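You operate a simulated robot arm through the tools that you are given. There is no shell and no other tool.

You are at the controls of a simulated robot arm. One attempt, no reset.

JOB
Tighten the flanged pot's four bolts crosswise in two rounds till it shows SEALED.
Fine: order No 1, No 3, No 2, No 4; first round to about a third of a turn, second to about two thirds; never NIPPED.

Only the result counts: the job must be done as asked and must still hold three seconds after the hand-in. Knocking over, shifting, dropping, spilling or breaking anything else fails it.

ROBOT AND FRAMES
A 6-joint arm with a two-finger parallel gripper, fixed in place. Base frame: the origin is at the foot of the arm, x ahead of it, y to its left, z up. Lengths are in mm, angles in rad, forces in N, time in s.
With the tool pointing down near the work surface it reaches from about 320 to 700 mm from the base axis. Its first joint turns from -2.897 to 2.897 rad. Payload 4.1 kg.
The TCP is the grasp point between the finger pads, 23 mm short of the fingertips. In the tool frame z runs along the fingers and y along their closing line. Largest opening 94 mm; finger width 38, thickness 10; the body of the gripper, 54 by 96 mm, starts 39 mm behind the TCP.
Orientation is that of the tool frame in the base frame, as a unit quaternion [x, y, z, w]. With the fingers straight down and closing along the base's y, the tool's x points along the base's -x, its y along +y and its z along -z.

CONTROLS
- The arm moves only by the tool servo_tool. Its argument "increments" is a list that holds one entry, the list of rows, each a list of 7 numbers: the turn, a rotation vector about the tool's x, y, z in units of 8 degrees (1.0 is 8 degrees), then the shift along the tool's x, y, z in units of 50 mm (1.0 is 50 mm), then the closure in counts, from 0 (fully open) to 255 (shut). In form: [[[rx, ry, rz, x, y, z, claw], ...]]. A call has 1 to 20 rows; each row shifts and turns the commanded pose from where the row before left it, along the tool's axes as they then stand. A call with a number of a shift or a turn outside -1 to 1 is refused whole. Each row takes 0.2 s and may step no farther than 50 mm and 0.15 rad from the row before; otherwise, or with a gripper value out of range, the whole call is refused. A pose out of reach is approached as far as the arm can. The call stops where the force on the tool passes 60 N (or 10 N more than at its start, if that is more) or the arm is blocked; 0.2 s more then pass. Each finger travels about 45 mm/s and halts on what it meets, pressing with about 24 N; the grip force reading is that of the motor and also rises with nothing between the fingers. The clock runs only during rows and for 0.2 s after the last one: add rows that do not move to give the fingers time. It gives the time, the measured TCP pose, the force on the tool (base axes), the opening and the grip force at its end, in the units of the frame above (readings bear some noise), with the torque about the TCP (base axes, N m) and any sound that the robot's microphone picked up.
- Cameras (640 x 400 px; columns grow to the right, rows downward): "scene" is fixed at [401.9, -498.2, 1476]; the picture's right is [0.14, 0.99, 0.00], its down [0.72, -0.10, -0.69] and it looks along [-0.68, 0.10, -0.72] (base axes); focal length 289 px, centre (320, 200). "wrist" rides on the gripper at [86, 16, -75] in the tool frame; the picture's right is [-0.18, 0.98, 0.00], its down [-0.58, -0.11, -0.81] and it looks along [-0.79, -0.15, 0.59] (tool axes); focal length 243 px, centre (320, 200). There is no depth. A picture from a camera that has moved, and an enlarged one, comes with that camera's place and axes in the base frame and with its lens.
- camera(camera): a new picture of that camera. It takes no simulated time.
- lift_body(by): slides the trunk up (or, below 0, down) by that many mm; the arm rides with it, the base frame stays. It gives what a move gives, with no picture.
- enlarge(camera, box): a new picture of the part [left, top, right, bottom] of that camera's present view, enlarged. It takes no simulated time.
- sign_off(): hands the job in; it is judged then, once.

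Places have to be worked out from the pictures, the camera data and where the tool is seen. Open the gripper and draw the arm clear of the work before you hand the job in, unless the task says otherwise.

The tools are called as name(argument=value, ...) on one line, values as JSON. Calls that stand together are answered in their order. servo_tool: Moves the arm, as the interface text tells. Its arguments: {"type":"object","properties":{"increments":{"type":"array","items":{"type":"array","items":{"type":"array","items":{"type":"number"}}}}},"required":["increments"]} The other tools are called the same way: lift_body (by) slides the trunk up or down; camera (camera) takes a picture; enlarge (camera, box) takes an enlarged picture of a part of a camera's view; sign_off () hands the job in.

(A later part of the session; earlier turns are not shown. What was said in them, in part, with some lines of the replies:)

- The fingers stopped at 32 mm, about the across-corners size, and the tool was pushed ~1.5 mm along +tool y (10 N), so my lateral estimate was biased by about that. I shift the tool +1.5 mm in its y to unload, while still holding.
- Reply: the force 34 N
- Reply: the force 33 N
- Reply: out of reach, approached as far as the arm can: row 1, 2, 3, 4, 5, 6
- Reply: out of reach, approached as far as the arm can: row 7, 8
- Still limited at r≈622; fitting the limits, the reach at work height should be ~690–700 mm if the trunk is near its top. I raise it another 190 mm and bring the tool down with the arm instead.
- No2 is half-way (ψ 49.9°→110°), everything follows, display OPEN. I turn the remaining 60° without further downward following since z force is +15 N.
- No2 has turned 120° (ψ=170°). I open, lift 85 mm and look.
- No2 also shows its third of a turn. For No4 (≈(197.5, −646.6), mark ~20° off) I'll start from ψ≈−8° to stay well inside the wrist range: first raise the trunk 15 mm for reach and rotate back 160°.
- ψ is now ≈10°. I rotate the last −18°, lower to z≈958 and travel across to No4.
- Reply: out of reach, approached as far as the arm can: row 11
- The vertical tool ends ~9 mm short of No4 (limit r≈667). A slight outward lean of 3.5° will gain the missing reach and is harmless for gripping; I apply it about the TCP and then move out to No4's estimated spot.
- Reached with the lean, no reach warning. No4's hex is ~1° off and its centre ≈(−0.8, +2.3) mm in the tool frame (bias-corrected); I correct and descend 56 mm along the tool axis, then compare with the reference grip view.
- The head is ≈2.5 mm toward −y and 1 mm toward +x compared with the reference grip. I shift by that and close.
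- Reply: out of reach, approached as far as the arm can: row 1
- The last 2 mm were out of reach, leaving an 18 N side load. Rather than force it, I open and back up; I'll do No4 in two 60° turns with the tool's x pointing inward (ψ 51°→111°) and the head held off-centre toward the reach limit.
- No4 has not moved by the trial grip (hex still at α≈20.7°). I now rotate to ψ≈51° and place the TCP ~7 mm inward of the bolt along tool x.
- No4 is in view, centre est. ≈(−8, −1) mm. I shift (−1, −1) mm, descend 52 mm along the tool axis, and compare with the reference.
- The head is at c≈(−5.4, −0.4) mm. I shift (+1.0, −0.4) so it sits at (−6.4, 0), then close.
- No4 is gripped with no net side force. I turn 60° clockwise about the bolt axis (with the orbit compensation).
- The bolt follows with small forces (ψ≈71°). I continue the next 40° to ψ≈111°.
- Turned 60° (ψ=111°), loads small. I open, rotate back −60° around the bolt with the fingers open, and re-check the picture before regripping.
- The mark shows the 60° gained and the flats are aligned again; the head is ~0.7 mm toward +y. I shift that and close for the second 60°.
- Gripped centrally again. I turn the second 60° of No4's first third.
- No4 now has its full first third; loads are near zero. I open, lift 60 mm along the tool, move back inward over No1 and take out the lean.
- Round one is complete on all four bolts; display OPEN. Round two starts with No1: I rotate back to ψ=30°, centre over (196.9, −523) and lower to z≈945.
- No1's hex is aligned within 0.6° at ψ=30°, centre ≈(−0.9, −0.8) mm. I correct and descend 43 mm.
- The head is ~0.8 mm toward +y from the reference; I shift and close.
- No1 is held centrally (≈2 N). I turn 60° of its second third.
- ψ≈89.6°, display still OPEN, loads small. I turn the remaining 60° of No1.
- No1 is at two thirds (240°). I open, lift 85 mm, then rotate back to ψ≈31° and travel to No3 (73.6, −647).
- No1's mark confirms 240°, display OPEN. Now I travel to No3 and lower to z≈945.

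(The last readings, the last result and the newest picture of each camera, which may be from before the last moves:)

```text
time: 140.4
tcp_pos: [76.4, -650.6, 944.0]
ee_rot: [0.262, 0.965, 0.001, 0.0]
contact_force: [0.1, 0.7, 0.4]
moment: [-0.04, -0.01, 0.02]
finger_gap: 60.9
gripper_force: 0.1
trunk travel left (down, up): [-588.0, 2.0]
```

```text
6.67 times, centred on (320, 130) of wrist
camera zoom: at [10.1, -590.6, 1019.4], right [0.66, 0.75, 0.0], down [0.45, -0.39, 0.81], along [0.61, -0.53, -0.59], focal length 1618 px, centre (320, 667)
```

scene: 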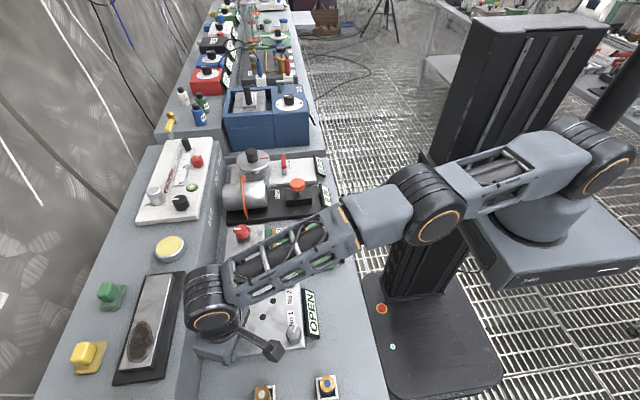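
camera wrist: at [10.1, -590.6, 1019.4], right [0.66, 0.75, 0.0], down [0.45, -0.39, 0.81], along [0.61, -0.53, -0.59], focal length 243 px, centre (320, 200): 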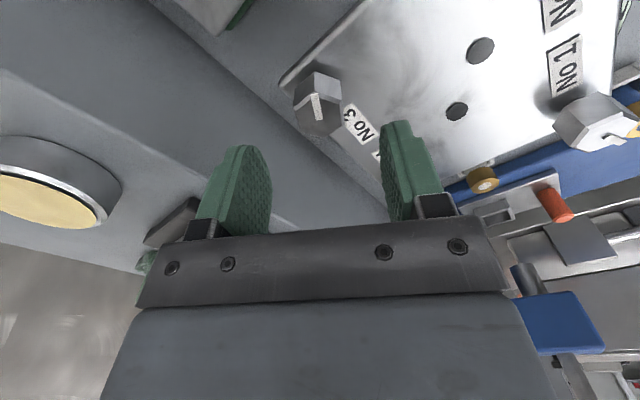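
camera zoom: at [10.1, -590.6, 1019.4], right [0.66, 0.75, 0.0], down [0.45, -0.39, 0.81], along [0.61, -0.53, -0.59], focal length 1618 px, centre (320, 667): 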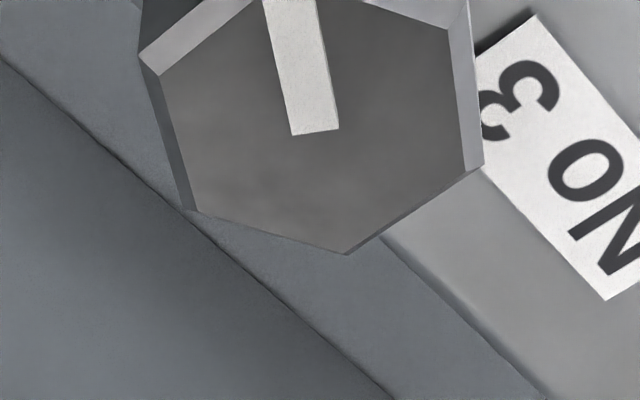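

I overshot No3 slightly; the head is at ≈(+2.6, +1.8) mm in the tool frame and 0.8° off. I correct, then descend 42 mm.

servo_tool(increments=[[[0, 0, 0.1, 0.052, 0.036, 0, 90], [0, 0, 0, 0, 0, 0.15, 90], [0, 0, 0, 0, 0, 0.15, 90], [0, 0, 0, 0, 0, 0.15, 90], [0, 0, 0, 0, 0, 0.15, 90], [0, 0, 0, 0, 0, 0.13, 90], [0, 0, 0, 0, 0, 0.11, 90], [0, 0, 0, 0, 0, 0, 90], [0, 0, 0, 0, 0, 0, 90]]])

enlarge(camera="wrist", box=[256, 115, 384, 195])

```text
time: 142.4
tcp_pos: [73.1, -644.3, 902.2]
ee_rot: [0.268, 0.963, 0.0, -0.001]
contact_force: [0.5, 0.3, -0.4]
moment: [-0.02, 0.0, -0.02]
finger_gap: 60.8
gripper_force: 0.1
trunk travel left (down, up): [-588.0, 2.0]
```

```text
5.00 times, centred on (320, 155) of wrist
camera zoom: at [8.9, -585.8, 977.2], right [0.67, 0.74, 0.0], down [0.44, -0.39, 0.81], along [0.6, -0.54, -0.59], focal length 1213 px, centre (320, 425)
```

zoom: 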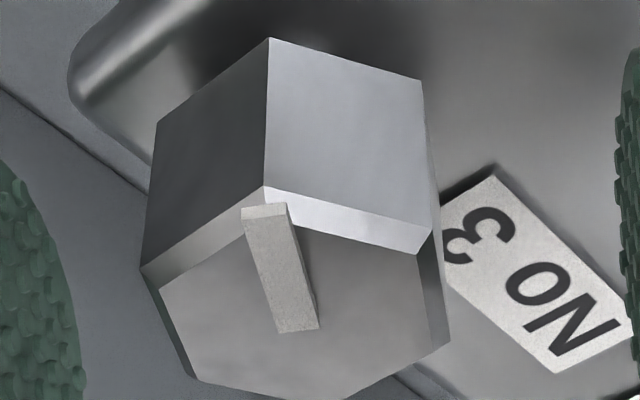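

Head is ~1.7 mm toward −y relative to the reference grip. I shift and close.

servo_tool(increments=[[[0, 0, 0, 0, -0.034, 0, 90], [0, 0, 0, 0, 0, 0, 90], [0, 0, 0, 0, 0, 0, 255], [0, 0, 0, 0, 0, 0, 255], [0, 0, 0, 0, 0, 0, 255], [0, 0, 0, 0, 0, 0, 255], [0, 0, 0, 0, 0, 0, 255]]])

enlarge(camera="wrist", box=[256, 115, 384, 195])

```text
time: 144.0
tcp_pos: [73.4, -646.5, 903.4]
ee_rot: [0.27, 0.963, 0.0, 0.0]
contact_force: [-1.0, -4.6, 1.1]
moment: [0.23, -0.23, 0.01]
finger_gap: 31.5
gripper_force: 44.8
trunk travel left (down, up): [-588.0, 2.0]
```

```text
5.00 times, centred on (320, 155) of wrist
camera zoom: at [7.9, -587.6, 977.5], right [0.67, 0.74, 0.0], down [0.44, -0.39, 0.81], along [0.6, -0.54, -0.59], focal length 1213 px, centre (320, 425)
```

zoom: 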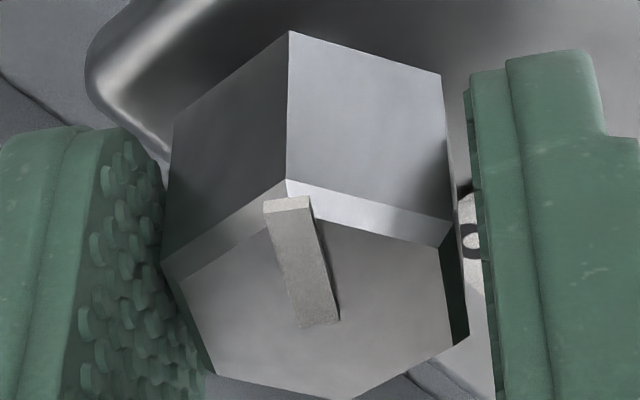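

No3 is gripped (≈5 N side load). I turn the first 60° of its second third.

servo_tool(increments=[[[0, 0, 0.5, 0, 0, 0, 255], [0, 0, 0.5, 0, 0, 0, 255], [0, 0, 0.5, 0, 0, 0, 255], [0, 0, 0.5, 0, 0, 0, 255], [0, 0, 0.5, 0, 0, 0, 255], [0, 0, 0.5, 0, 0, 0, 255], [0, 0, 0.5, 0, 0, 0, 255], [0, 0, 0.5, 0, 0, 0, 255], [0, 0, 0.5, 0, 0, 0, 255], [0, 0, 0.5, 0, 0, 0, 255], [0, 0, 0.5, 0, 0, 0, 255], [0, 0, 0.5, 0, 0, 0, 255], [0, 0, 0.5, 0, 0, 0, 255], [0, 0, 0.5, 0, 0, 0, 255], [0, 0, 0.5, 0, 0, 0, 255], [0, 0, 0, 0, 0, 0, 255]]])

enlarge(camera="wrist", box=[256, 115, 384, 195])

enlarge(camera="scene", box=[200, 250, 360, 370])

```text
time: 147.4
tcp_pos: [72.8, -646.6, 902.5]
ee_rot: [0.715, 0.699, 0.0, 0.0]
contact_force: [2.9, -6.2, 5.8]
moment: [-0.58, -0.45, 0.03]
finger_gap: 31.6
gripper_force: 44.6
trunk travel left (down, up): [-588.0, 2.0]
```

```text
5.00 times, centred on (320, 155) of wrist
camera zoom: at [91.7, -560.1, 977.5], right [0.98, -0.21, 0.0], down [-0.12, -0.58, 0.81], along [-0.17, -0.79, -0.59], focal length 1213 px, centre (320, 425)
```

zoom: 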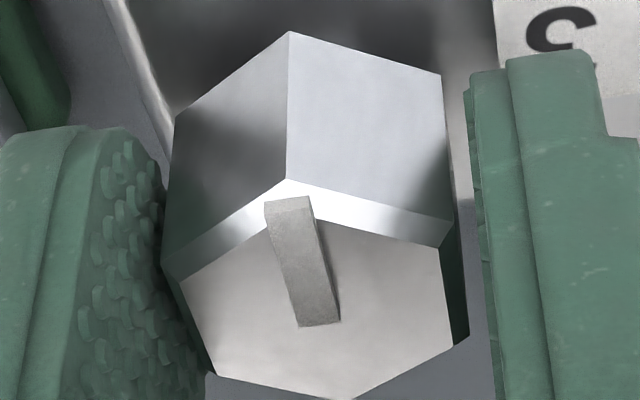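

```text
3.33 times, centred on (280, 310) of scene
camera zoom: at [401.9, -498.2, 1476.0], right [0.14, 0.99, 0.0], down [0.72, -0.1, -0.69], along [-0.68, 0.1, -0.72], focal length 964 px, centre (453, -167)
```

zoom: 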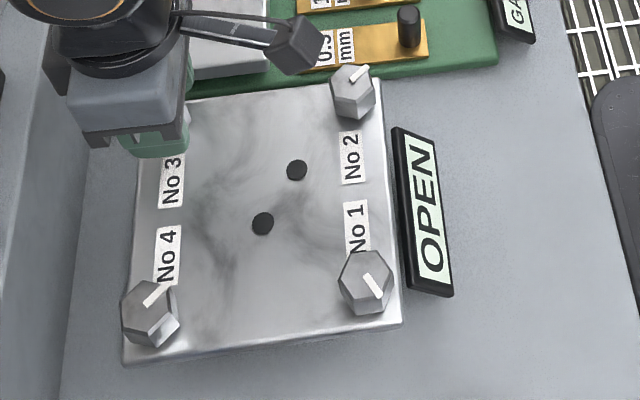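

Everything follows; the scene shows No1 at 240°, No2 and No4 at 120°, display OPEN. I turn the remaining 60° of No3.

servo_tool(increments=[[[0, 0, 0.5, 0, 0, 0, 255], [0, 0, 0.5, 0, 0, 0, 255], [0, 0, 0.5, 0, 0, 0, 255], [0, 0, 0.5, 0, 0, 0, 255], [0, 0, 0.5, 0, 0, 0, 255], [0, 0, 0.5, 0, 0, 0, 255], [0, 0, 0.5, 0, 0, 0, 255], [0, 0, 0.5, 0, 0, 0, 255], [0, 0, 0.5, 0, 0, 0, 255], [0, 0, 0.5, 0, 0, 0, 255], [0, 0, 0.5, 0, 0, 0, 255], [0, 0, 0.5, 0, 0, 0, 255], [0, 0, 0.5, 0, 0, 0, 255], [0, 0, 0.5, 0, 0, 0, 255], [0, 0, 0.5, 0, 0, 0, 255], [0, 0, 0, 0, 0, 0, 255]]])

enlarge(camera="wrist", box=[256, 115, 384, 195])

enlarge(camera="scene", box=[200, 250, 360, 370])

```text
time: 150.8
tcp_pos: [73.9, -647.1, 902.9]
ee_rot: [0.969, 0.248, -0.002, 0.0]
contact_force: [10.5, -15.6, 6.3]
moment: [-0.92, 0.73, -0.01]
finger_gap: 31.8
gripper_force: 45.5
trunk travel left (down, up): [-588.0, 2.0]
```

```text
5.00 times, centred on (320, 155) of wrist
camera zoom: at [157.4, -618.9, 977.3], right [0.31, -0.95, 0.0], down [-0.56, -0.18, 0.81], along [-0.77, -0.25, -0.59], focal length 1213 px, centre (320, 425)
```

zoom: 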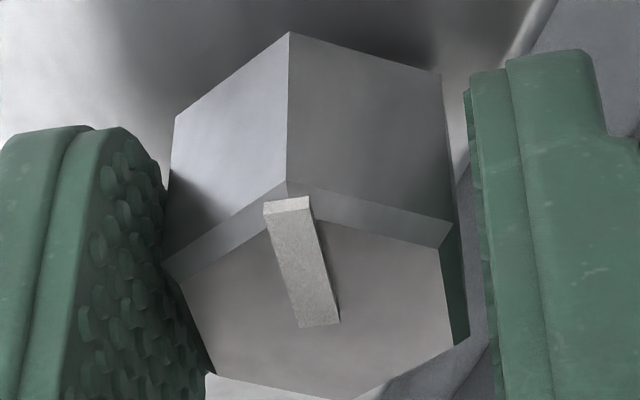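

```text
3.33 times, centred on (280, 310) of scene
camera zoom: at [401.9, -498.2, 1476.0], right [0.14, 0.99, 0.0], down [0.72, -0.1, -0.69], along [-0.68, 0.1, -0.72], focal length 964 px, centre (453, -167)
```

zoom: 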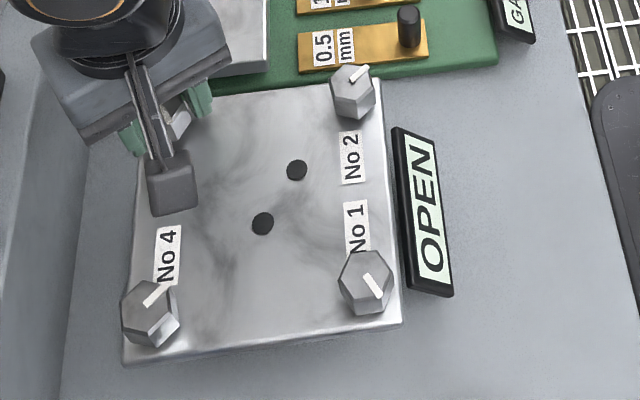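

No3 is at two thirds (ψ 151°). I open and lift 85 mm.

servo_tool(increments=[[[0, 0, 0, 0, 0, 0, 90], [0, 0, 0, 0, 0, 0, 90], [0, 0, 0, 0, 0, 0, 90], [0, 0, 0, 0, 0, 0, 90], [0, 0, 0, 0, 0, -0.1, 90], [0, 0, 0, 0, 0, -0.2, 90], [0, 0, 0, 0, 0, -0.2, 90], [0, 0, 0, 0, 0, -0.2, 90], [0, 0, 0, 0, 0, -0.2, 90], [0, 0, 0, 0, 0, -0.4, 90], [0, 0, 0, 0, 0, -0.4, 90], [0, 0, 0, 0, 0, 0, 90], [0, 0, 0, 0, 0, 0, 90]]])

enlarge(camera="wrist", box=[240, 30, 400, 130])

```text
time: 153.6
tcp_pos: [73.3, -645.7, 987.5]
ee_rot: [0.969, 0.248, 0.0, 0.0]
contact_force: [0.0, 1.1, 0.1]
moment: [-0.01, -0.02, 0.02]
finger_gap: 60.6
gripper_force: 0.1
trunk travel left (down, up): [-588.0, 2.0]
```

```text
4.00 times, centred on (320, 80) of wrist
camera zoom: at [157.1, -617.9, 1061.7], right [0.31, -0.95, 0.0], down [-0.56, -0.18, 0.81], along [-0.77, -0.25, -0.59], focal length 970 px, centre (320, 680)
```

zoom: 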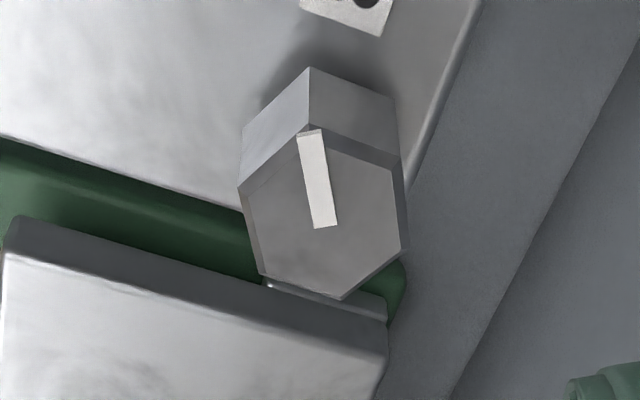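

No3's mark confirms 240°. Next No2: I rotate to ψ≈50°, travel to (73.2, −523.4) and lower to z≈945.

servo_tool(increments=[[[0, 0, -0.974, 0, 0, 0, 90], [0, 0, -0.974, 0, 0, 0, 90], [0, 0, -0.974, 0, 0, 0, 90], [0, 0, -0.974, 0, 0, 0, 90], [0, 0, -0.974, 0, 0, 0, 90], [0, 0, -0.974, 0, 0, 0, 90], [0, 0, -0.974, 0, 0, 0, 90], [0, 0, -0.974, 0, 0, 0, 90], [0, 0, -0.974, 0, 0, 0, 90], [0, 0, -0.974, 0, 0, 0, 90], [0, 0, -0.974, 0, 0, 0, 90], [0, 0, -0.974, 0, 0, 0, 90], [0, 0, -0.974, 0, 0, 0, 90], [0, 0, 0, 0.379, 0.318, 0, 90], [0, 0, 0, 0.379, 0.318, 0, 90], [0, 0, 0, 0.379, 0.318, 0, 90], [0, 0, 0, 0.379, 0.318, 0, 90], [0, 0, 0, 0.379, 0.318, 0, 90], [0, 0, 0, 0, 0, 0, 90]]])

servo_tool(increments=[[[0, 0, 0, 0, 0, 0.28, 90], [0, 0, 0, 0, 0, 0.28, 90], [0, 0, 0, 0, 0, 0.28, 90], [0, 0, 0, 0, 0, 0, 90], [0, 0, 0, 0, 0, 0, 90]]])

enlarge(camera="wrist", box=[272, 70, 368, 130])

enlarge(camera="wrist", box=[272, 100, 368, 160])

```text
time: 157.6
tcp_pos: [73.7, -519.3, 990.2]
ee_rot: [0.423, 0.906, 0.0, 0.0]
contact_force: [-0.2, -0.7, -0.9]
moment: [-0.01, 0.03, 0.0]
finger_gap: 60.9
gripper_force: 0.1
trunk travel left (down, up): [-588.0, 2.0]
```

```text
time: 158.8
tcp_pos: [74.7, -523.3, 946.9]
ee_rot: [0.422, 0.906, 0.001, 0.0]
contact_force: [-0.1, -0.2, 0.4]
moment: [0.03, 0.01, 0.02]
finger_gap: 60.7
gripper_force: 0.0
trunk travel left (down, up): [-588.0, 2.0]
```

```text
6.67 times, centred on (320, 100) of wrist
camera zoom: at [30.5, -445.1, 1021.8], right [0.87, 0.49, 0.0], down [0.29, -0.52, 0.81], along [0.4, -0.7, -0.59], focal length 1618 px, centre (320, 867)
```

zoom: 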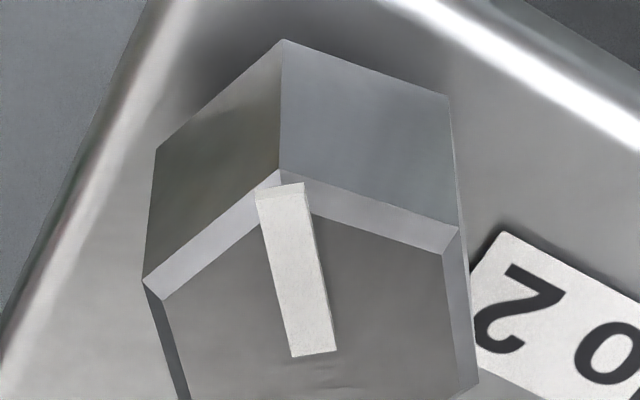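

```text
6.67 times, centred on (320, 130) of wrist
camera zoom: at [30.5, -445.1, 1021.8], right [0.87, 0.49, 0.0], down [0.29, -0.52, 0.81], along [0.4, -0.7, -0.59], focal length 1618 px, centre (320, 667)
```

zoom: 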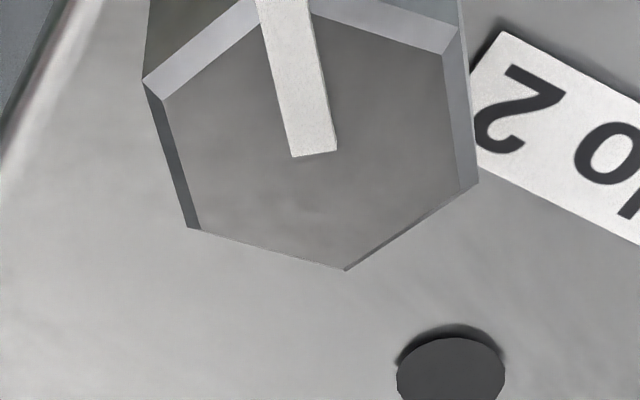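

No2's hex is aligned (0°) and nearly centred (≈(−0.6, −0.3)). I correct and descend 44.5 mm.

servo_tool(increments=[[[0, 0, 0, -0.012, -0.006, 0, 90], [0, 0, 0, 0, 0, 0.15, 90], [0, 0, 0, 0, 0, 0.15, 90], [0, 0, 0, 0, 0, 0.15, 90], [0, 0, 0, 0, 0, 0.15, 90], [0, 0, 0, 0, 0, 0.15, 90], [0, 0, 0, 0, 0, 0.14, 90], [0, 0, 0, 0, 0, 0, 90], [0, 0, 0, 0, 0, 0, 90]]])

enlarge(camera="wrist", box=[256, 115, 384, 195])

```text
time: 160.8
tcp_pos: [72.0, -522.2, 901.6]
ee_rot: [0.423, 0.906, 0.0, 0.0]
contact_force: [-0.4, -0.7, -0.3]
moment: [0.0, -0.02, -0.02]
finger_gap: 61.1
gripper_force: 0.0
trunk travel left (down, up): [-588.0, 2.0]
```

```text
5.00 times, centred on (320, 155) of wrist
camera zoom: at [29.5, -444.9, 975.7], right [0.87, 0.49, 0.0], down [0.29, -0.52, 0.81], along [0.4, -0.7, -0.59], focal length 1213 px, centre (320, 425)
```

zoom: 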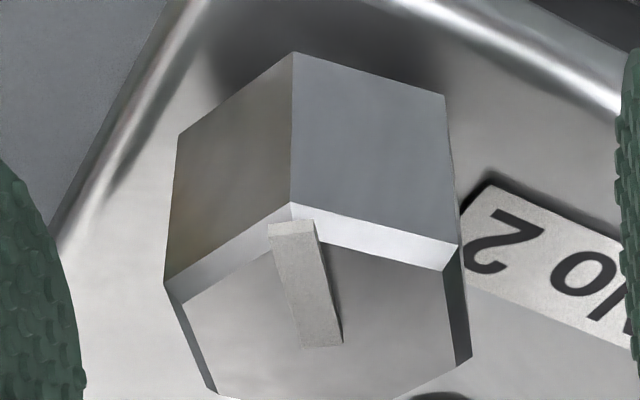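

The head is ~2 mm toward −x and the tool ~1 mm lower than in the reference. I shift −2 mm x, up 1 mm, and close.

servo_tool(increments=[[[0, 0, 0, -0.04, 0, -0.02, 90], [0, 0, 0, 0, 0, 0, 90], [0, 0, 0, 0, 0, 0, 255], [0, 0, 0, 0, 0, 0, 255], [0, 0, 0, 0, 0, 0, 255], [0, 0, 0, 0, 0, 0, 255], [0, 0, 0, 0, 0, 0, 255]]])

enlarge(camera="wrist", box=[256, 115, 384, 195])

```text
time: 162.4
tcp_pos: [75.1, -524.2, 903.4]
ee_rot: [0.423, 0.906, 0.0, 0.001]
contact_force: [2.5, -1.0, 0.6]
moment: [0.36, -0.44, 0.01]
finger_gap: 31.7
gripper_force: 45.1
trunk travel left (down, up): [-588.0, 2.0]
```

```text
5.00 times, centred on (320, 155) of wrist
camera zoom: at [31.2, -446.7, 976.7], right [0.87, 0.49, 0.0], down [0.29, -0.52, 0.81], along [0.4, -0.7, -0.59], focal length 1213 px, centre (320, 425)
```

zoom: 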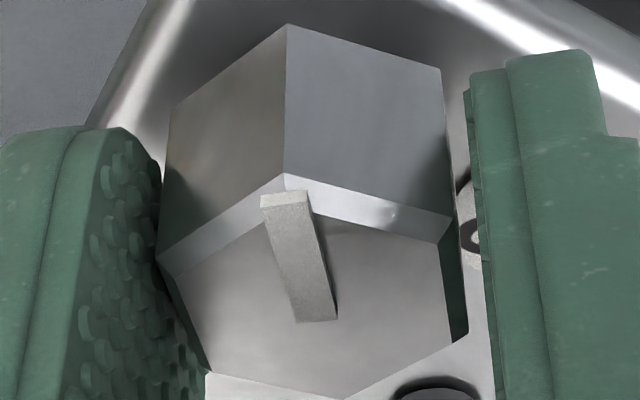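

No2 gripped with ~3 N. I turn 60° of its second third.

servo_tool(increments=[[[0, 0, 0.5, 0, 0, 0, 255], [0, 0, 0.5, 0, 0, 0, 255], [0, 0, 0.5, 0, 0, 0, 255], [0, 0, 0.5, 0, 0, 0, 255], [0, 0, 0.5, 0, 0, 0, 255], [0, 0, 0.5, 0, 0, 0, 255], [0, 0, 0.5, 0, 0, 0, 255], [0, 0, 0.5, 0, 0, 0, 255], [0, 0, 0.5, 0, 0, 0, 255], [0, 0, 0.5, 0, 0, 0, 255], [0, 0, 0.5, 0, 0, 0, 255], [0, 0, 0.5, 0, 0, 0, 255], [0, 0, 0.5, 0, 0, 0, 255], [0, 0, 0.5, 0, 0, 0, 255], [0, 0, 0.5, 0, 0, 0, 255], [0, 0, 0, 0, 0, 0, 255]]])

enlarge(camera="wrist", box=[256, 115, 384, 195])

enlarge(camera="scene", box=[200, 250, 360, 370])

```text
time: 165.8
tcp_pos: [73.6, -524.9, 901.5]
ee_rot: [0.82, 0.573, -0.001, 0.0]
contact_force: [-18.8, 3.9, -8.3]
moment: [-0.88, 1.05, 0.02]
finger_gap: 31.9
gripper_force: 45.0
trunk travel left (down, up): [-588.0, 2.0]
```

```text
5.00 times, centred on (320, 155) of wrist
camera zoom: at [117.9, -448.0, 976.8], right [0.86, -0.51, 0.0], down [-0.3, -0.51, 0.81], along [-0.41, -0.69, -0.59], focal length 1213 px, centre (320, 425)
```

zoom: 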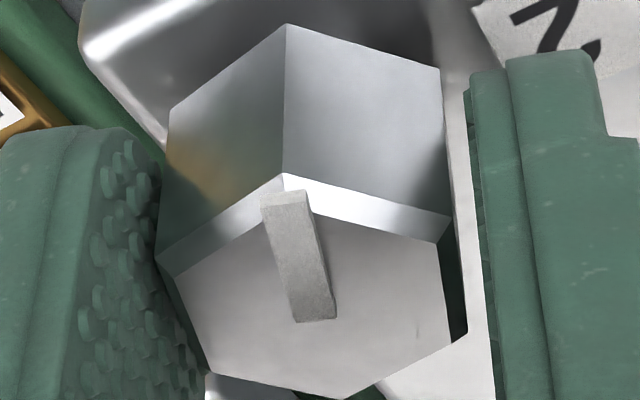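

```text
3.33 times, centred on (280, 310) of scene
camera zoom: at [401.9, -498.2, 1476.0], right [0.14, 0.99, 0.0], down [0.72, -0.1, -0.69], along [-0.68, 0.1, -0.72], focal length 964 px, centre (453, -167)
```

zoom: 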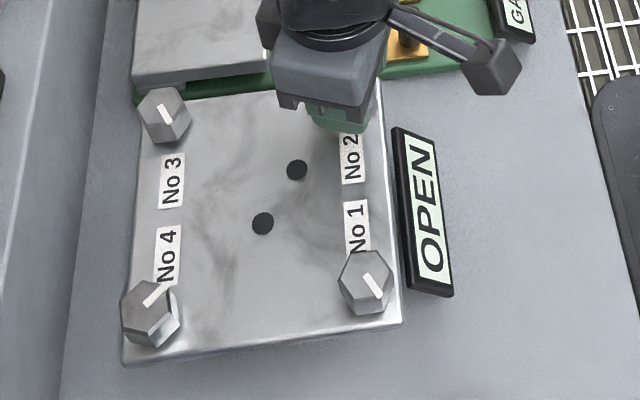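

Side load is −19 N along tool y; I relieve 1 mm and finish the remaining 60° with slight y compensation.

servo_tool(increments=[[[0, 0, 0, 0, -0.025, 0, 255], [0, 0, 0.5, 0, -0.002, 0, 255], [0, 0, 0.5, 0, -0.002, 0, 255], [0, 0, 0.5, 0, -0.002, 0, 255], [0, 0, 0.5, 0, -0.002, 0, 255], [0, 0, 0.5, 0, -0.002, 0, 255], [0, 0, 0.5, 0, -0.002, 0, 255], [0, 0, 0.5, 0, -0.002, 0, 255], [0, 0, 0.5, 0, -0.002, 0, 255], [0, 0, 0.5, 0, -0.002, 0, 255], [0, 0, 0.5, 0, -0.002, 0, 255], [0, 0, 0.5, 0, -0.002, 0, 255], [0, 0, 0.5, 0, -0.002, 0, 255], [0, 0, 0.5, 0, -0.002, 0, 255], [0, 0, 0.5, 0, -0.002, 0, 255], [0, 0, 0.5, 0, -0.002, 0, 255], [0, 0, 0, 0, 0, 0, 255]]])

enlarge(camera="wrist", box=[256, 115, 384, 195])

enlarge(camera="scene", box=[200, 250, 360, 370])

```text
time: 169.4
tcp_pos: [71.9, -522.5, 902.3]
ee_rot: [0.996, 0.087, 0.0, -0.001]
contact_force: [2.0, 0.4, -1.7]
moment: [0.6, -1.12, -0.01]
finger_gap: 31.5
gripper_force: 45.4
trunk travel left (down, up): [-588.0, 2.0]
```

```text
5.00 times, centred on (320, 155) of wrist
camera zoom: at [160.2, -523.7, 976.8], right [-0.01, -1.0, 0.0], down [-0.59, 0.01, 0.81], along [-0.81, 0.01, -0.59], focal length 1213 px, centre (320, 425)
```

zoom: 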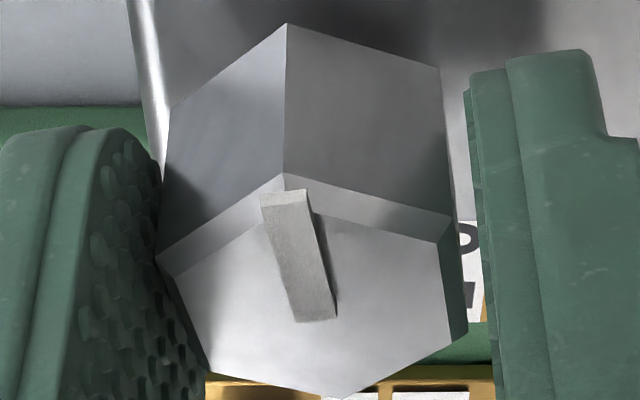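

```text
3.33 times, centred on (280, 310) of scene
camera zoom: at [401.9, -498.2, 1476.0], right [0.14, 0.99, 0.0], down [0.72, -0.1, -0.69], along [-0.68, 0.1, -0.72], focal length 964 px, centre (453, -167)
```

zoom: 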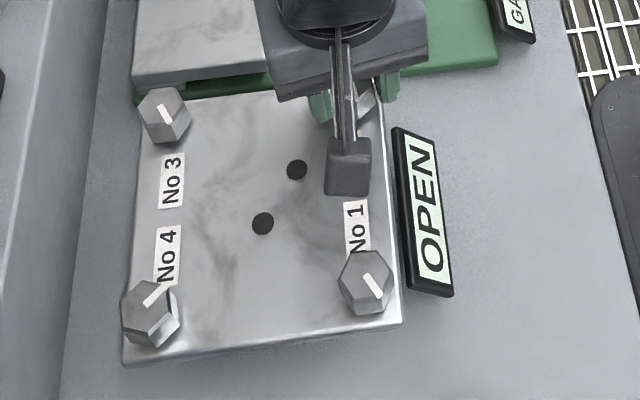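

No2 is at two thirds, loads small, display OPEN. I open, lift 85 mm, then rotate back to ψ≈51°, lower 25 mm and add the 3.5° outward lean while still inboard.

servo_tool(increments=[[[0, 0, 0, 0, 0, 0, 90], [0, 0, 0, 0, 0, 0, 90], [0, 0, 0, 0, 0, 0, 90], [0, 0, 0, 0, 0, 0, 90], [0, 0, 0, 0, 0, -0.1, 90], [0, 0, 0, 0, 0, -0.2, 90], [0, 0, 0, 0, 0, -0.2, 90], [0, 0, 0, 0, 0, -0.2, 90], [0, 0, 0, 0, 0, -0.2, 90], [0, 0, 0, 0, 0, -0.4, 90], [0, 0, 0, 0, 0, -0.4, 90], [0, 0, 0, 0, 0, 0, 90], [0, 0, 0, 0, 0, 0, 90]]])

enlarge(camera="wrist", box=[240, 30, 400, 130])

servo_tool(increments=[[[0, 0, -0.992, 0, 0, 0, 90], [0, 0, -0.992, 0, 0, 0, 90], [0, 0, -0.992, 0, 0, 0, 90], [0, 0, -0.992, 0, 0, 0, 90], [0, 0, -0.992, 0, 0, 0, 90], [0, 0, -0.992, 0, 0, 0, 90], [0, 0, -0.992, 0, 0, 0, 90], [0, 0, -0.992, 0, 0, 0, 90], [0, 0, -0.992, 0, 0, 0, 90], [0, 0, -0.992, 0, 0, 0, 90], [0, 0, -0.992, 0, 0, 0, 90], [0, 0, -0.992, 0, 0, 0, 90], [0, 0, -0.992, 0, 0, 0, 90], [0, 0, -0.992, 0, 0, 0, 90], [0, 0, -0.992, 0, 0, 0, 90], [0, 0, 0, 0, 0, 0.5, 90], [0.082, -0.203, 0, 0, 0, 0, 90], [0.082, -0.203, 0, 0, 0, 0, 90], [0, 0, 0, 0, 0, 0, 90]]])

```text
time: 172.2
tcp_pos: [71.5, -522.3, 988.2]
ee_rot: [0.996, 0.087, 0.001, -0.001]
contact_force: [0.1, 0.4, 0.2]
moment: [-0.01, 0.02, -0.02]
finger_gap: 60.8
gripper_force: 0.0
trunk travel left (down, up): [-588.0, 2.0]
```

```text
4.00 times, centred on (320, 80) of wrist
camera zoom: at [160.5, -523.0, 1062.7], right [-0.01, -1.0, 0.0], down [-0.59, 0.01, 0.81], along [-0.81, 0.01, -0.59], focal length 970 px, centre (320, 680)
```

zoom: 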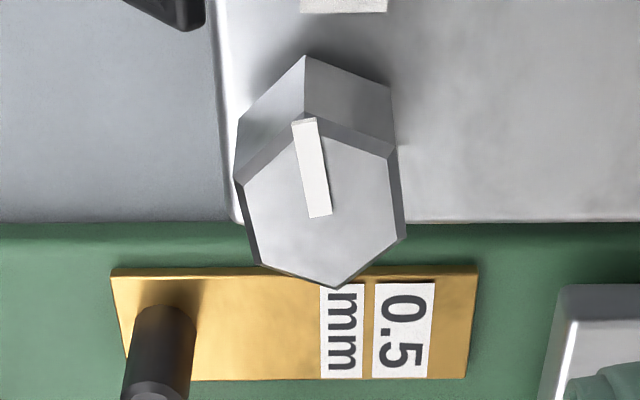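

```text
time: 176.2
tcp_pos: [72.2, -524.2, 961.9]
ee_rot: [0.429, 0.903, -0.022, 0.021]
contact_force: [-0.1, 0.6, 0.5]
moment: [-0.01, -0.03, 0.02]
finger_gap: 60.7
gripper_force: 0.1
trunk travel left (down, up): [-588.0, 2.0]
```

No2's mark confirms 240°, and the tool now has the same leaning orientation as used at No4 before. I translate across to No4 and settle near z≈955.

servo_tool(increments=[[[0, 0, 0, -0.5513, 0.0667, 0, 90], [0, 0, 0, -0.5513, 0.0667, 0, 90], [0, 0, 0, -0.5513, 0.0667, 0, 90], [0, 0, 0, -0.5513, 0.0667, 0, 90], [0, 0, 0, -0.5513, 0.0667, 0, 90], [0, 0, 0, -0.5513, 0.0667, 0, 90], [0, 0, 0, 0, 0, 0.3, 90], [0, 0, 0, 0, 0, 0, 90], [0, 0, 0, 0, 0, 0, 90]]])

camera(camera="wrist")

enlarge(camera="wrist", box=[272, 75, 368, 135])

enlarge(camera="wrist", box=[272, 105, 368, 165])

```text
time: 178.2
tcp_pos: [192.4, -640.1, 956.0]
ee_rot: [0.429, 0.903, -0.022, 0.021]
contact_force: [-0.1, -0.1, -0.5]
moment: [0.01, -0.01, 0.03]
finger_gap: 60.7
gripper_force: 0.0
trunk travel left (down, up): [-588.0, 2.0]
```

```text
taken
camera wrist: at [149.2, -558.2, 1024.4], right [0.88, 0.48, -0.01], down [0.27, -0.47, 0.84], along [0.39, -0.74, -0.54], focal length 243 px, centre (320, 200)
```

wrist: 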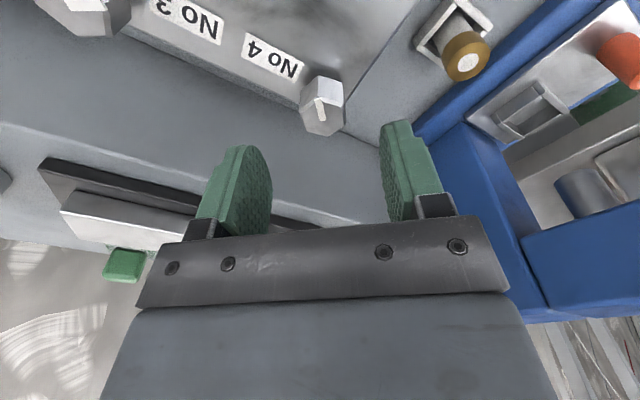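

```text
6.67 times, centred on (320, 105) of wrist
camera zoom: at [149.2, -558.2, 1024.4], right [0.88, 0.48, -0.01], down [0.27, -0.47, 0.84], along [0.39, -0.74, -0.54], focal length 1618 px, centre (320, 833)
```

zoom: 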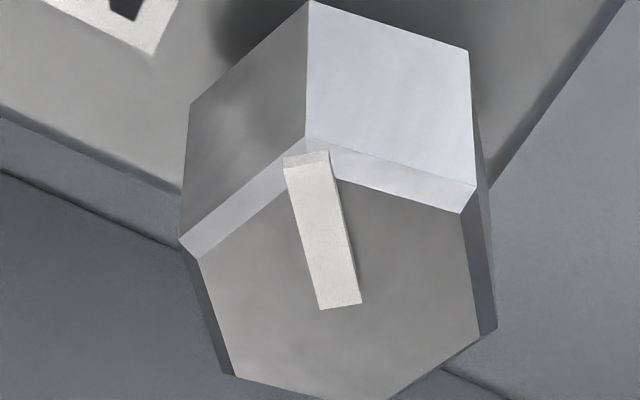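

```text
6.67 times, centred on (320, 135) of wrist
camera zoom: at [149.2, -558.2, 1024.4], right [0.88, 0.48, -0.01], down [0.27, -0.47, 0.84], along [0.39, -0.74, -0.54], focal length 1618 px, centre (320, 633)
```

zoom: 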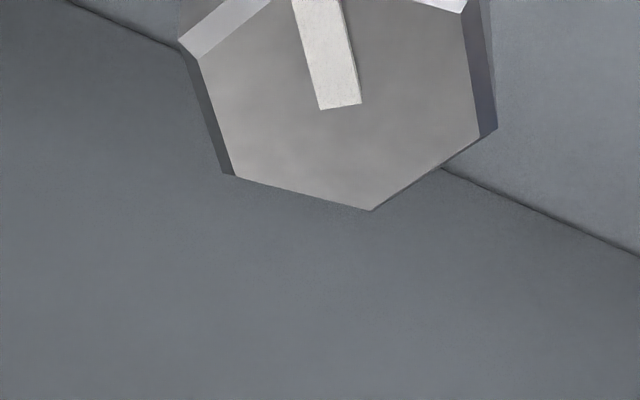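

Compared with the earlier approach, the head is now at ≈(−5.9, +0.7) mm. I shift (+0.5, +0.7) and descend 54 mm along the tool axis.

servo_tool(increments=[[[0, 0, 0, 0.01, 0.014, 0, 90], [0, 0, 0, 0, 0, 0.14, 90], [0, 0, 0, 0, 0, 0.14, 90], [0, 0, 0, 0, 0, 0.14, 90], [0, 0, 0, 0, 0, 0.14, 90], [0, 0, 0, 0, 0, 0.14, 90], [0, 0, 0, 0, 0, 0.14, 90], [0, 0, 0, 0, 0, 0.14, 90], [0, 0, 0, 0, 0, 0.09, 90], [0, 0, 0, 0, 0, 0, 90], [0, 0, 0, 0, 0, 0, 90]]])

enlarge(camera="wrist", box=[256, 120, 384, 200])

```text
time: 180.6
tcp_pos: [193.0, -642.3, 903.1]
ee_rot: [0.43, 0.903, -0.022, 0.02]
contact_force: [-0.4, 0.6, -0.5]
moment: [0.03, 0.0, 0.03]
finger_gap: 60.7
gripper_force: 0.1
trunk travel left (down, up): [-588.0, 2.0]
```

```text
5.00 times, centred on (320, 160) of wrist
camera zoom: at [150.1, -559.9, 972.0], right [0.88, 0.48, -0.01], down [0.27, -0.47, 0.84], along [0.39, -0.74, -0.54], focal length 1213 px, centre (320, 400)
```

zoom: 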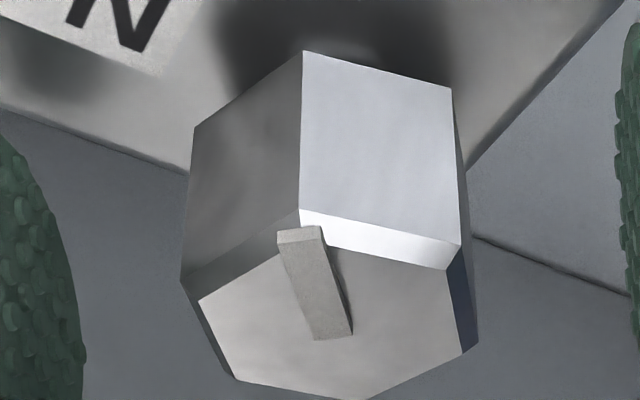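

Nearly identical to the earlier grip view (within 0.3 mm). I close on No4.

servo_tool(increments=[[[0, 0, 0, 0, 0.006, 0, 90], [0, 0, 0, 0, 0, 0, 255], [0, 0, 0, 0, 0, 0, 255], [0, 0, 0, 0, 0, 0, 255], [0, 0, 0, 0, 0, 0, 255], [0, 0, 0, 0, 0, 0, 255]]])

servo_tool(increments=[[[0, 0, 0.5, -0.0003, 0.0089, 0, 255], [0, 0, 0.5, -0.0003, 0.0089, 0, 255], [0, 0, 0.5, -0.0003, 0.0089, 0, 255], [0, 0, 0.5, -0.0003, 0.0089, 0, 255], [0, 0, 0.5, -0.0003, 0.0089, 0, 255], [0, 0, 0, 0, 0, 0, 255]]])

enlarge(camera="wrist", box=[256, 120, 384, 200])

enlarge(camera="scene", box=[200, 250, 360, 370])

```text
time: 182.0
tcp_pos: [192.8, -640.9, 902.9]
ee_rot: [0.43, 0.903, -0.023, 0.02]
contact_force: [1.4, 1.3, 0.5]
moment: [0.76, -0.65, 0.04]
finger_gap: 32.2
gripper_force: 45.2
trunk travel left (down, up): [-588.0, 2.0]
```

```text
time: 183.4
tcp_pos: [195.1, -639.8, 903.6]
ee_rot: [0.58, 0.814, -0.018, 0.025]
contact_force: [-2.5, 1.9, -4.8]
moment: [-0.16, -0.18, 0.0]
finger_gap: 31.8
gripper_force: 45.1
trunk travel left (down, up): [-588.0, 2.0]
```

```text
5.00 times, centred on (320, 160) of wrist
camera zoom: at [181.3, -549.0, 972.0], right [0.99, 0.15, 0.01], down [0.07, -0.54, 0.84], along [0.13, -0.83, -0.54], focal length 1213 px, centre (320, 400)
```

zoom: 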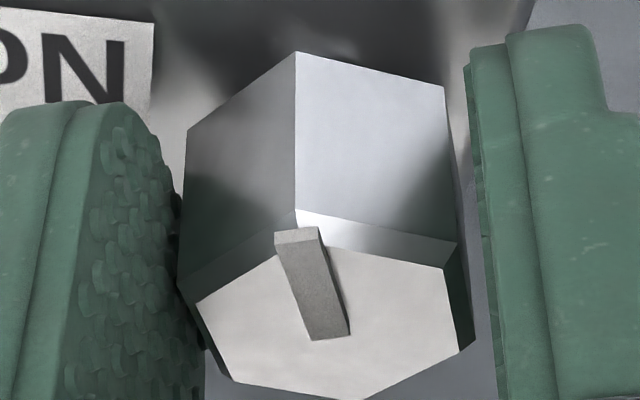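

```text
3.33 times, centred on (280, 310) of scene
camera zoom: at [401.9, -498.2, 1476.0], right [0.14, 0.99, 0.0], down [0.72, -0.1, -0.69], along [-0.68, 0.1, -0.72], focal length 964 px, centre (453, -167)
```

zoom: 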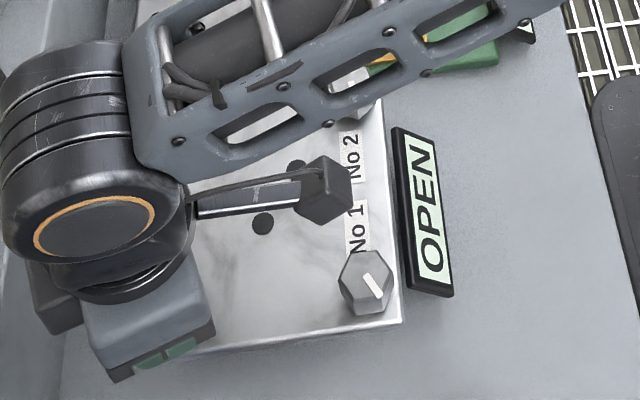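

No4 follows (20° done), loads tiny. I continue the next 40° to ψ≈111°.

servo_tool(increments=[[[0, 0, 0.5, -0.0003, 0.0089, 0, 255], [0, 0, 0.5, -0.0003, 0.0089, 0, 255], [0, 0, 0.5, -0.0003, 0.0089, 0, 255], [0, 0, 0.5, -0.0003, 0.0089, 0, 255], [0, 0, 0.5, -0.0003, 0.0089, 0, 255], [0, 0, 0.5, -0.0003, 0.0089, 0, 255], [0, 0, 0.5, -0.0003, 0.0089, 0, 255], [0, 0, 0.5, -0.0003, 0.0089, 0, 255], [0, 0, 0.5, -0.0003, 0.0089, 0, 255], [0, 0, 0.5, -0.0003, 0.0089, 0, 255], [0, 0, 0, 0, 0, 0, 255]]])

enlarge(camera="wrist", box=[256, 120, 384, 200])

enlarge(camera="scene", box=[200, 250, 360, 370])

```text
time: 185.8
tcp_pos: [198.0, -640.9, 903.6]
ee_rot: [0.823, 0.567, -0.009, 0.029]
contact_force: [-2.1, 1.1, -0.5]
moment: [-0.61, 1.24, -0.01]
finger_gap: 32.3
gripper_force: 44.9
trunk travel left (down, up): [-588.0, 2.0]
```

```text
5.00 times, centred on (320, 160) of wrist
camera zoom: at [244.1, -561.1, 974.0], right [0.85, -0.52, 0.05], down [-0.32, -0.45, 0.83], along [-0.41, -0.72, -0.56], focal length 1213 px, centre (320, 400)
```

zoom: 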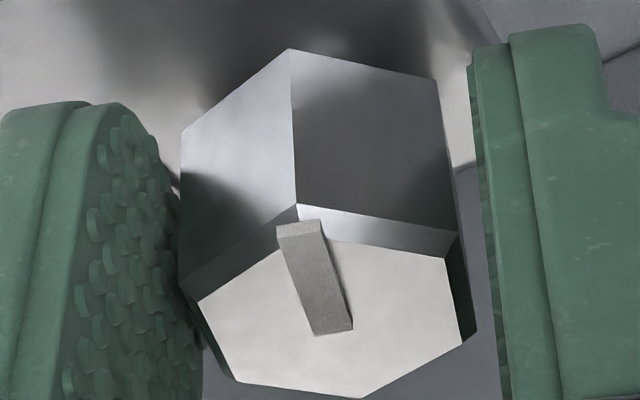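

```text
3.33 times, centred on (280, 310) of scene
camera zoom: at [401.9, -498.2, 1476.0], right [0.14, 0.99, 0.0], down [0.72, -0.1, -0.69], along [-0.68, 0.1, -0.72], focal length 964 px, centre (453, -167)
```

zoom: 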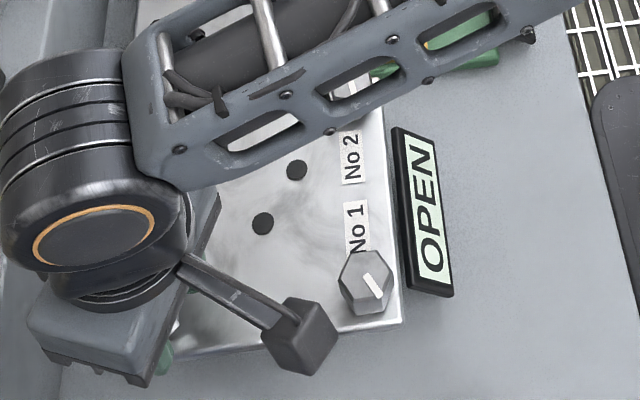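

No4 is at 180° total, display OPEN. I open, rotate back −60° around the bolt and look before regripping.

servo_tool(increments=[[[0, 0, 0, 0, 0, 0, 90], [0, 0, 0, 0, 0, 0, 90], [0, 0, 0, 0, 0, 0, 90], [0, 0, 0, 0, 0, 0, 90], [0, 0, -0.9375, -0.0011, -0.0167, 0, 90], [0, 0, -0.9375, -0.0011, -0.0167, 0, 90], [0, 0, -0.9375, -0.0011, -0.0167, 0, 90], [0, 0, -0.9375, -0.0011, -0.0167, 0, 90], [0, 0, -0.9375, -0.0011, -0.0167, 0, 90], [0, 0, -0.9375, -0.0011, -0.0167, 0, 90], [0, 0, -0.9375, -0.0011, -0.0167, 0, 90], [0, 0, -0.9375, -0.0011, -0.0167, 0, 90], [0, 0, 0, 0, 0, 0, 90], [0, 0, 0, 0, 0, 0, 90]]])

enlarge(camera="wrist", box=[256, 120, 384, 200])

```text
time: 188.8
tcp_pos: [193.4, -642.8, 904.3]
ee_rot: [0.429, 0.903, -0.023, 0.02]
contact_force: [-0.3, 0.3, -0.1]
moment: [0.01, -0.01, 0.0]
finger_gap: 60.9
gripper_force: 0.1
trunk travel left (down, up): [-588.0, 2.0]
```

```text
5.00 times, centred on (320, 160) of wrist
camera zoom: at [150.1, -560.4, 971.9], right [0.88, 0.48, -0.01], down [0.27, -0.47, 0.84], along [0.4, -0.74, -0.54], focal length 1213 px, centre (320, 400)
```

zoom: 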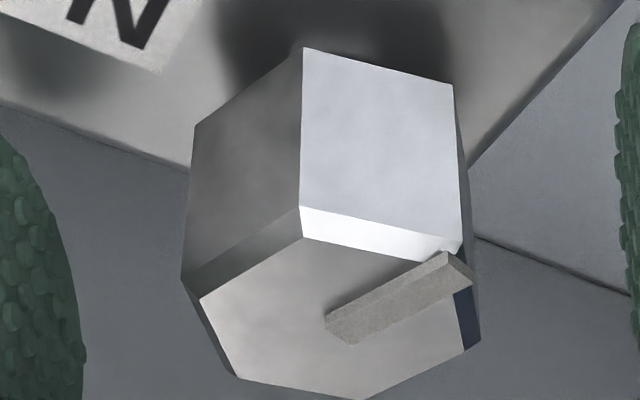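

Centred within 0.3 mm again. I close for No4's last 60° and turn the first 40° of it.

servo_tool(increments=[[[0, 0, 0, 0, 0.006, 0, 90], [0, 0, 0, 0, 0, 0, 255], [0, 0, 0, 0, 0, 0, 255], [0, 0, 0, 0, 0, 0, 255], [0, 0, 0, 0, 0, 0, 255], [0, 0, 0, 0, 0, 0, 255]]])

servo_tool(increments=[[[0, 0, 0.5, -0.0003, 0.0089, 0, 255], [0, 0, 0.5, -0.0003, 0.0089, 0, 255], [0, 0, 0.5, -0.0003, 0.0089, 0, 255], [0, 0, 0.5, -0.0003, 0.0089, 0, 255], [0, 0, 0.5, -0.0003, 0.0089, 0, 255], [0, 0, 0.5, -0.0003, 0.0089, 0, 255], [0, 0, 0.5, -0.0003, 0.0089, 0, 255], [0, 0, 0.5, -0.0003, 0.0089, 0, 255], [0, 0, 0.5, -0.0003, 0.0089, 0, 255], [0, 0, 0.5, -0.0003, 0.0089, 0, 255], [0, 0, 0, 0, 0, 0, 255]]])

enlarge(camera="wrist", box=[256, 120, 384, 200])

enlarge(camera="scene", box=[200, 250, 360, 370])

```text
time: 190.2
tcp_pos: [192.9, -642.0, 903.2]
ee_rot: [0.429, 0.903, -0.023, 0.02]
contact_force: [3.9, 1.2, 1.8]
moment: [0.86, -0.64, 0.03]
finger_gap: 32.1
gripper_force: 45.1
trunk travel left (down, up): [-588.0, 2.0]
```

```text
time: 192.6
tcp_pos: [197.3, -641.0, 902.5]
ee_rot: [0.712, 0.701, -0.014, 0.027]
contact_force: [3.2, -0.3, -3.8]
moment: [-0.77, 0.97, 0.03]
finger_gap: 32.0
gripper_force: 44.4
trunk travel left (down, up): [-588.0, 2.0]
```

```text
5.00 times, centred on (320, 160) of wrist
camera zoom: at [213.9, -549.5, 972.5], right [0.98, -0.2, 0.03], down [-0.13, -0.53, 0.84], along [-0.15, -0.82, -0.55], focal length 1213 px, centre (320, 400)
```

zoom: 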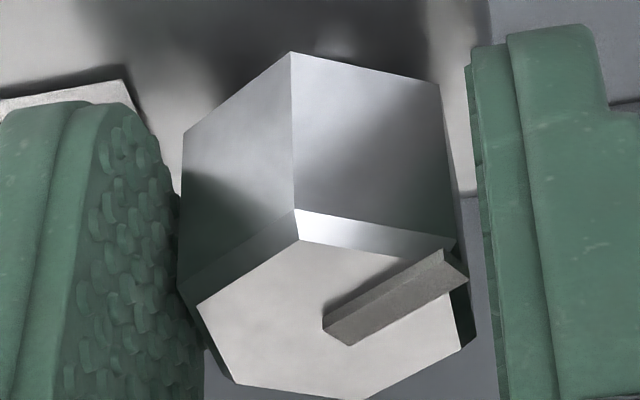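

```text
3.33 times, centred on (280, 310) of scene
camera zoom: at [401.9, -498.2, 1476.0], right [0.14, 0.99, 0.0], down [0.72, -0.1, -0.69], along [-0.68, 0.1, -0.72], focal length 964 px, centre (453, -167)
```

zoom: 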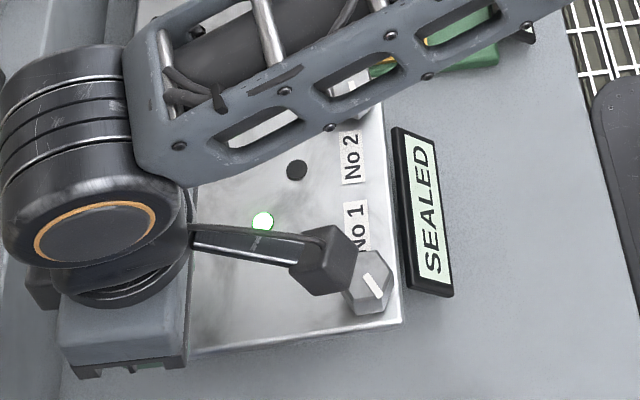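

The display has changed to SEALED and the green lamp lit, with No4 at ~220°. To match the asked two thirds like the other three, I turn the final 20° gently.

servo_tool(increments=[[[0, 0, 0.5, -0.0003, 0.0089, 0, 255], [0, 0, 0.5, -0.0003, 0.0089, 0, 255], [0, 0, 0.5, -0.0003, 0.0089, 0, 255], [0, 0, 0.5, -0.0003, 0.0089, 0, 255], [0, 0, 0, 0, 0, 0, 255]]])

enlarge(camera="scene", box=[200, 250, 360, 370])

enlarge(camera="wrist", box=[256, 120, 384, 200])

```text
time: 193.8
tcp_pos: [198.3, -639.8, 903.2]
ee_rot: [0.803, 0.595, -0.011, 0.028]
contact_force: [5.2, 1.6, -4.4]
moment: [-0.48, 1.16, 0.01]
finger_gap: 32.2
gripper_force: 44.7
trunk travel left (down, up): [-588.0, 2.0]
```

```text
3.33 times, centred on (280, 310) of scene
camera zoom: at [401.9, -498.2, 1476.0], right [0.14, 0.99, 0.0], down [0.72, -0.1, -0.69], along [-0.68, 0.1, -0.72], focal length 964 px, centre (453, -167)
```

zoom: 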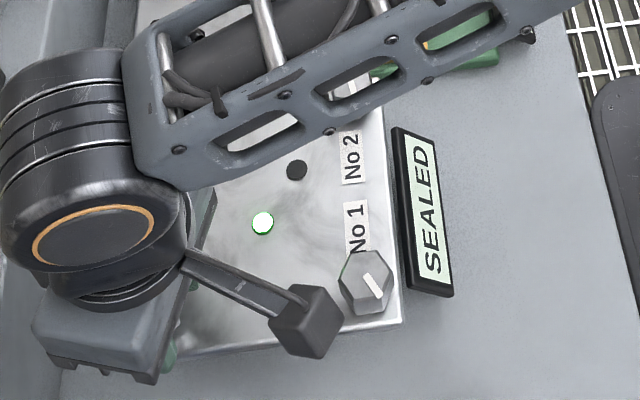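

```text
5.00 times, centred on (320, 160) of wrist
camera zoom: at [238.5, -558.1, 973.6], right [0.89, -0.46, 0.04], down [-0.29, -0.48, 0.83], along [-0.36, -0.75, -0.56], focal length 1213 px, centre (320, 400)
```

zoom: 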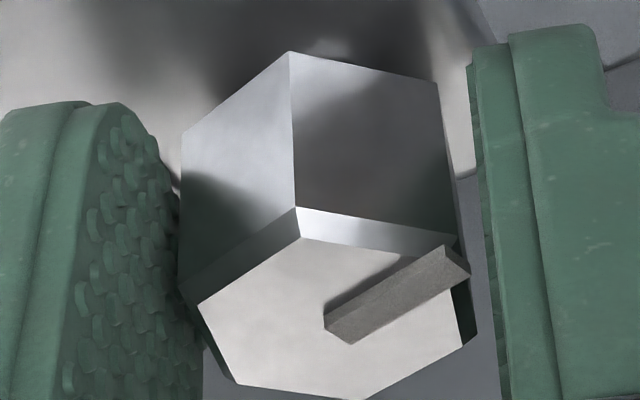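

Still SEALED with No4 at ~236°. I open, lift straight off along the tool axis, then withdraw inward and take out the lean.

servo_tool(increments=[[[0, 0, 0, 0, 0, 0, 90], [0, 0, 0, 0, 0, 0, 90], [0, 0, 0, 0, 0, 0, 90], [0, 0, 0, 0, 0, 0, 90], [0, 0, 0, 0, 0, -0.1, 90], [0, 0, 0, 0, 0, -0.2, 90], [0, 0, 0, 0, 0, -0.3, 90], [0, 0, 0, 0, 0, -0.4, 90], [0, 0, 0, 0, 0, -0.5, 90], [0, 0, 0, 0, 0, -0.5, 90], [0, 0, 0, 0.438, -0.176, 0, 90], [0, 0, 0, 0.438, -0.176, 0, 90], [0, 0, 0, 0.438, -0.176, 0, 90], [0, 0, 0, 0.438, -0.176, 0, 90], [0, 0, 0, 0.438, -0.176, 0, 90], [0.1345, 0.1725, 0, 0, 0, 0, 90], [0.1345, 0.1725, 0, 0, 0, 0, 90], [0, 0, 0, 0, 0, 0, 90]]])

camera(camera="scene")

```text
time: 197.6
tcp_pos: [187.1, -517.8, 996.7]
ee_rot: [0.804, 0.595, -0.002, 0.001]
contact_force: [0.8, 0.1, -0.3]
moment: [0.0, 0.06, 0.01]
finger_gap: 60.7
gripper_force: 0.0
trunk travel left (down, up): [-588.0, 2.0]
```

```text
taken
```

scene: 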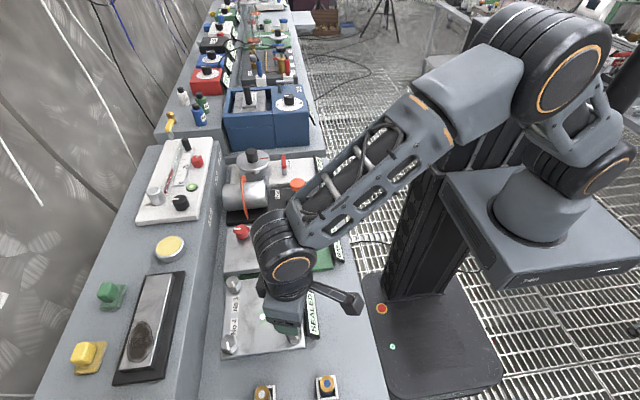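

All clear of the pot and SEALED shows. I raise the tool 120 mm and draw it back toward the aisle, opening the gripper fully.

servo_tool(increments=[[[0, 0, 0, 0, 0, -0.6, 60], [0, 0, 0, 0, 0, -0.6, 30], [0, 0, 0, 0, 0, -0.6, 0], [0, 0, 0, 0, 0, -0.6, 0], [0, 0, 0, 0.5, -0.3, 0, 0], [0, 0, 0, 0.5, -0.3, 0, 0], [0, 0, 0, 0.5, -0.3, 0, 0], [0, 0, 0, 0.5, -0.3, 0, 0], [0, 0, 0, 0.5, -0.3, 0, 0], [0, 0, 0, 0.5, -0.3, 0, 0], [0, 0, 0, 0, 0, 0, 0], [0, 0, 0, 0, 0, 0, 0], [0, 0, 0, 0, 0, 0, 0], [0, 0, 0, 0, 0, 0, 0], [0, 0, 0, 0, 0, 0, 0], [0, 0, 0, 0, 0, 0, 0]]])

camera(camera="scene")

enlarge(camera="scene", box=[200, 250, 360, 370])

```text
time: 201.0
tcp_pos: [143.9, -346.4, 1115.4]
ee_rot: [0.803, 0.596, -0.002, -0.001]
contact_force: [0.0, 0.2, -0.3]
moment: [-0.01, -0.02, 0.02]
finger_gap: 94.0
gripper_force: 0.0
trunk travel left (down, up): [-588.0, 2.0]
```

```text
taken
```

scene: 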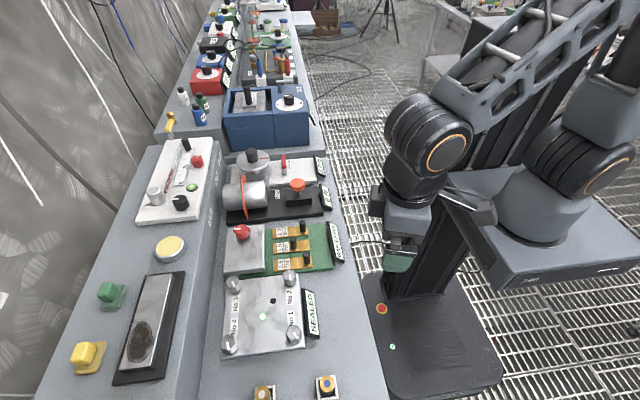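

```text
3.33 times, centred on (280, 310) of scene
camera zoom: at [401.9, -498.2, 1476.0], right [0.14, 0.99, 0.0], down [0.72, -0.1, -0.69], along [-0.68, 0.1, -0.72], focal length 964 px, centre (453, -167)
```

zoom: 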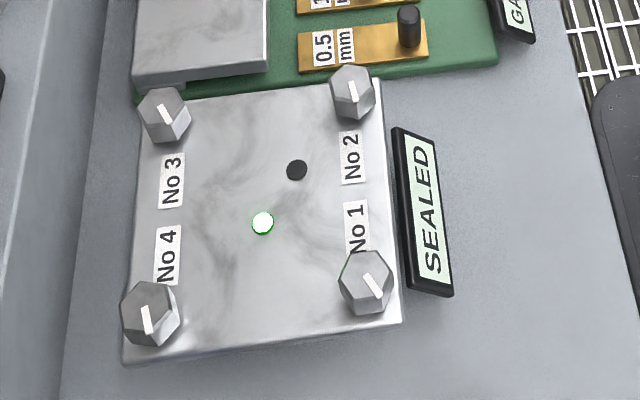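

All four marks stand at about two thirds of a turn, the display reads SEALED with the green lamp lit, nothing else has moved, and the arm is clear with the gripper open. I hand the job in.

sign_off()

```text
The job is handed in.
```

The flanged pot shows SEALED with its green lamp lit, and I have handed the job in. I have no judging result back.

- **Order and rounds:** I tightened No 1, No 3, No 2, No 4 in that order, twice. The first round took each bolt to about 120° (a third of a turn). The second took No 1, No 2 and No 3 to about 240° and No 4 to about 236°, both close to two thirds.
- **Display:** it read OPEN at every check and changed to SEALED at about 220° on No 4. I turned a little further to match the other bolts. NIPPED did not appear in any picture I took.
- **No 4:** it lay just beyond the arm's straight-down reach. I leaned the tool outward 3.5° and did each third in two 60° turns.
- **Surroundings:** the pot stayed where it was, and nothing else in the pictures moved. The arm is drawn back over the aisle with the gripper fully open.
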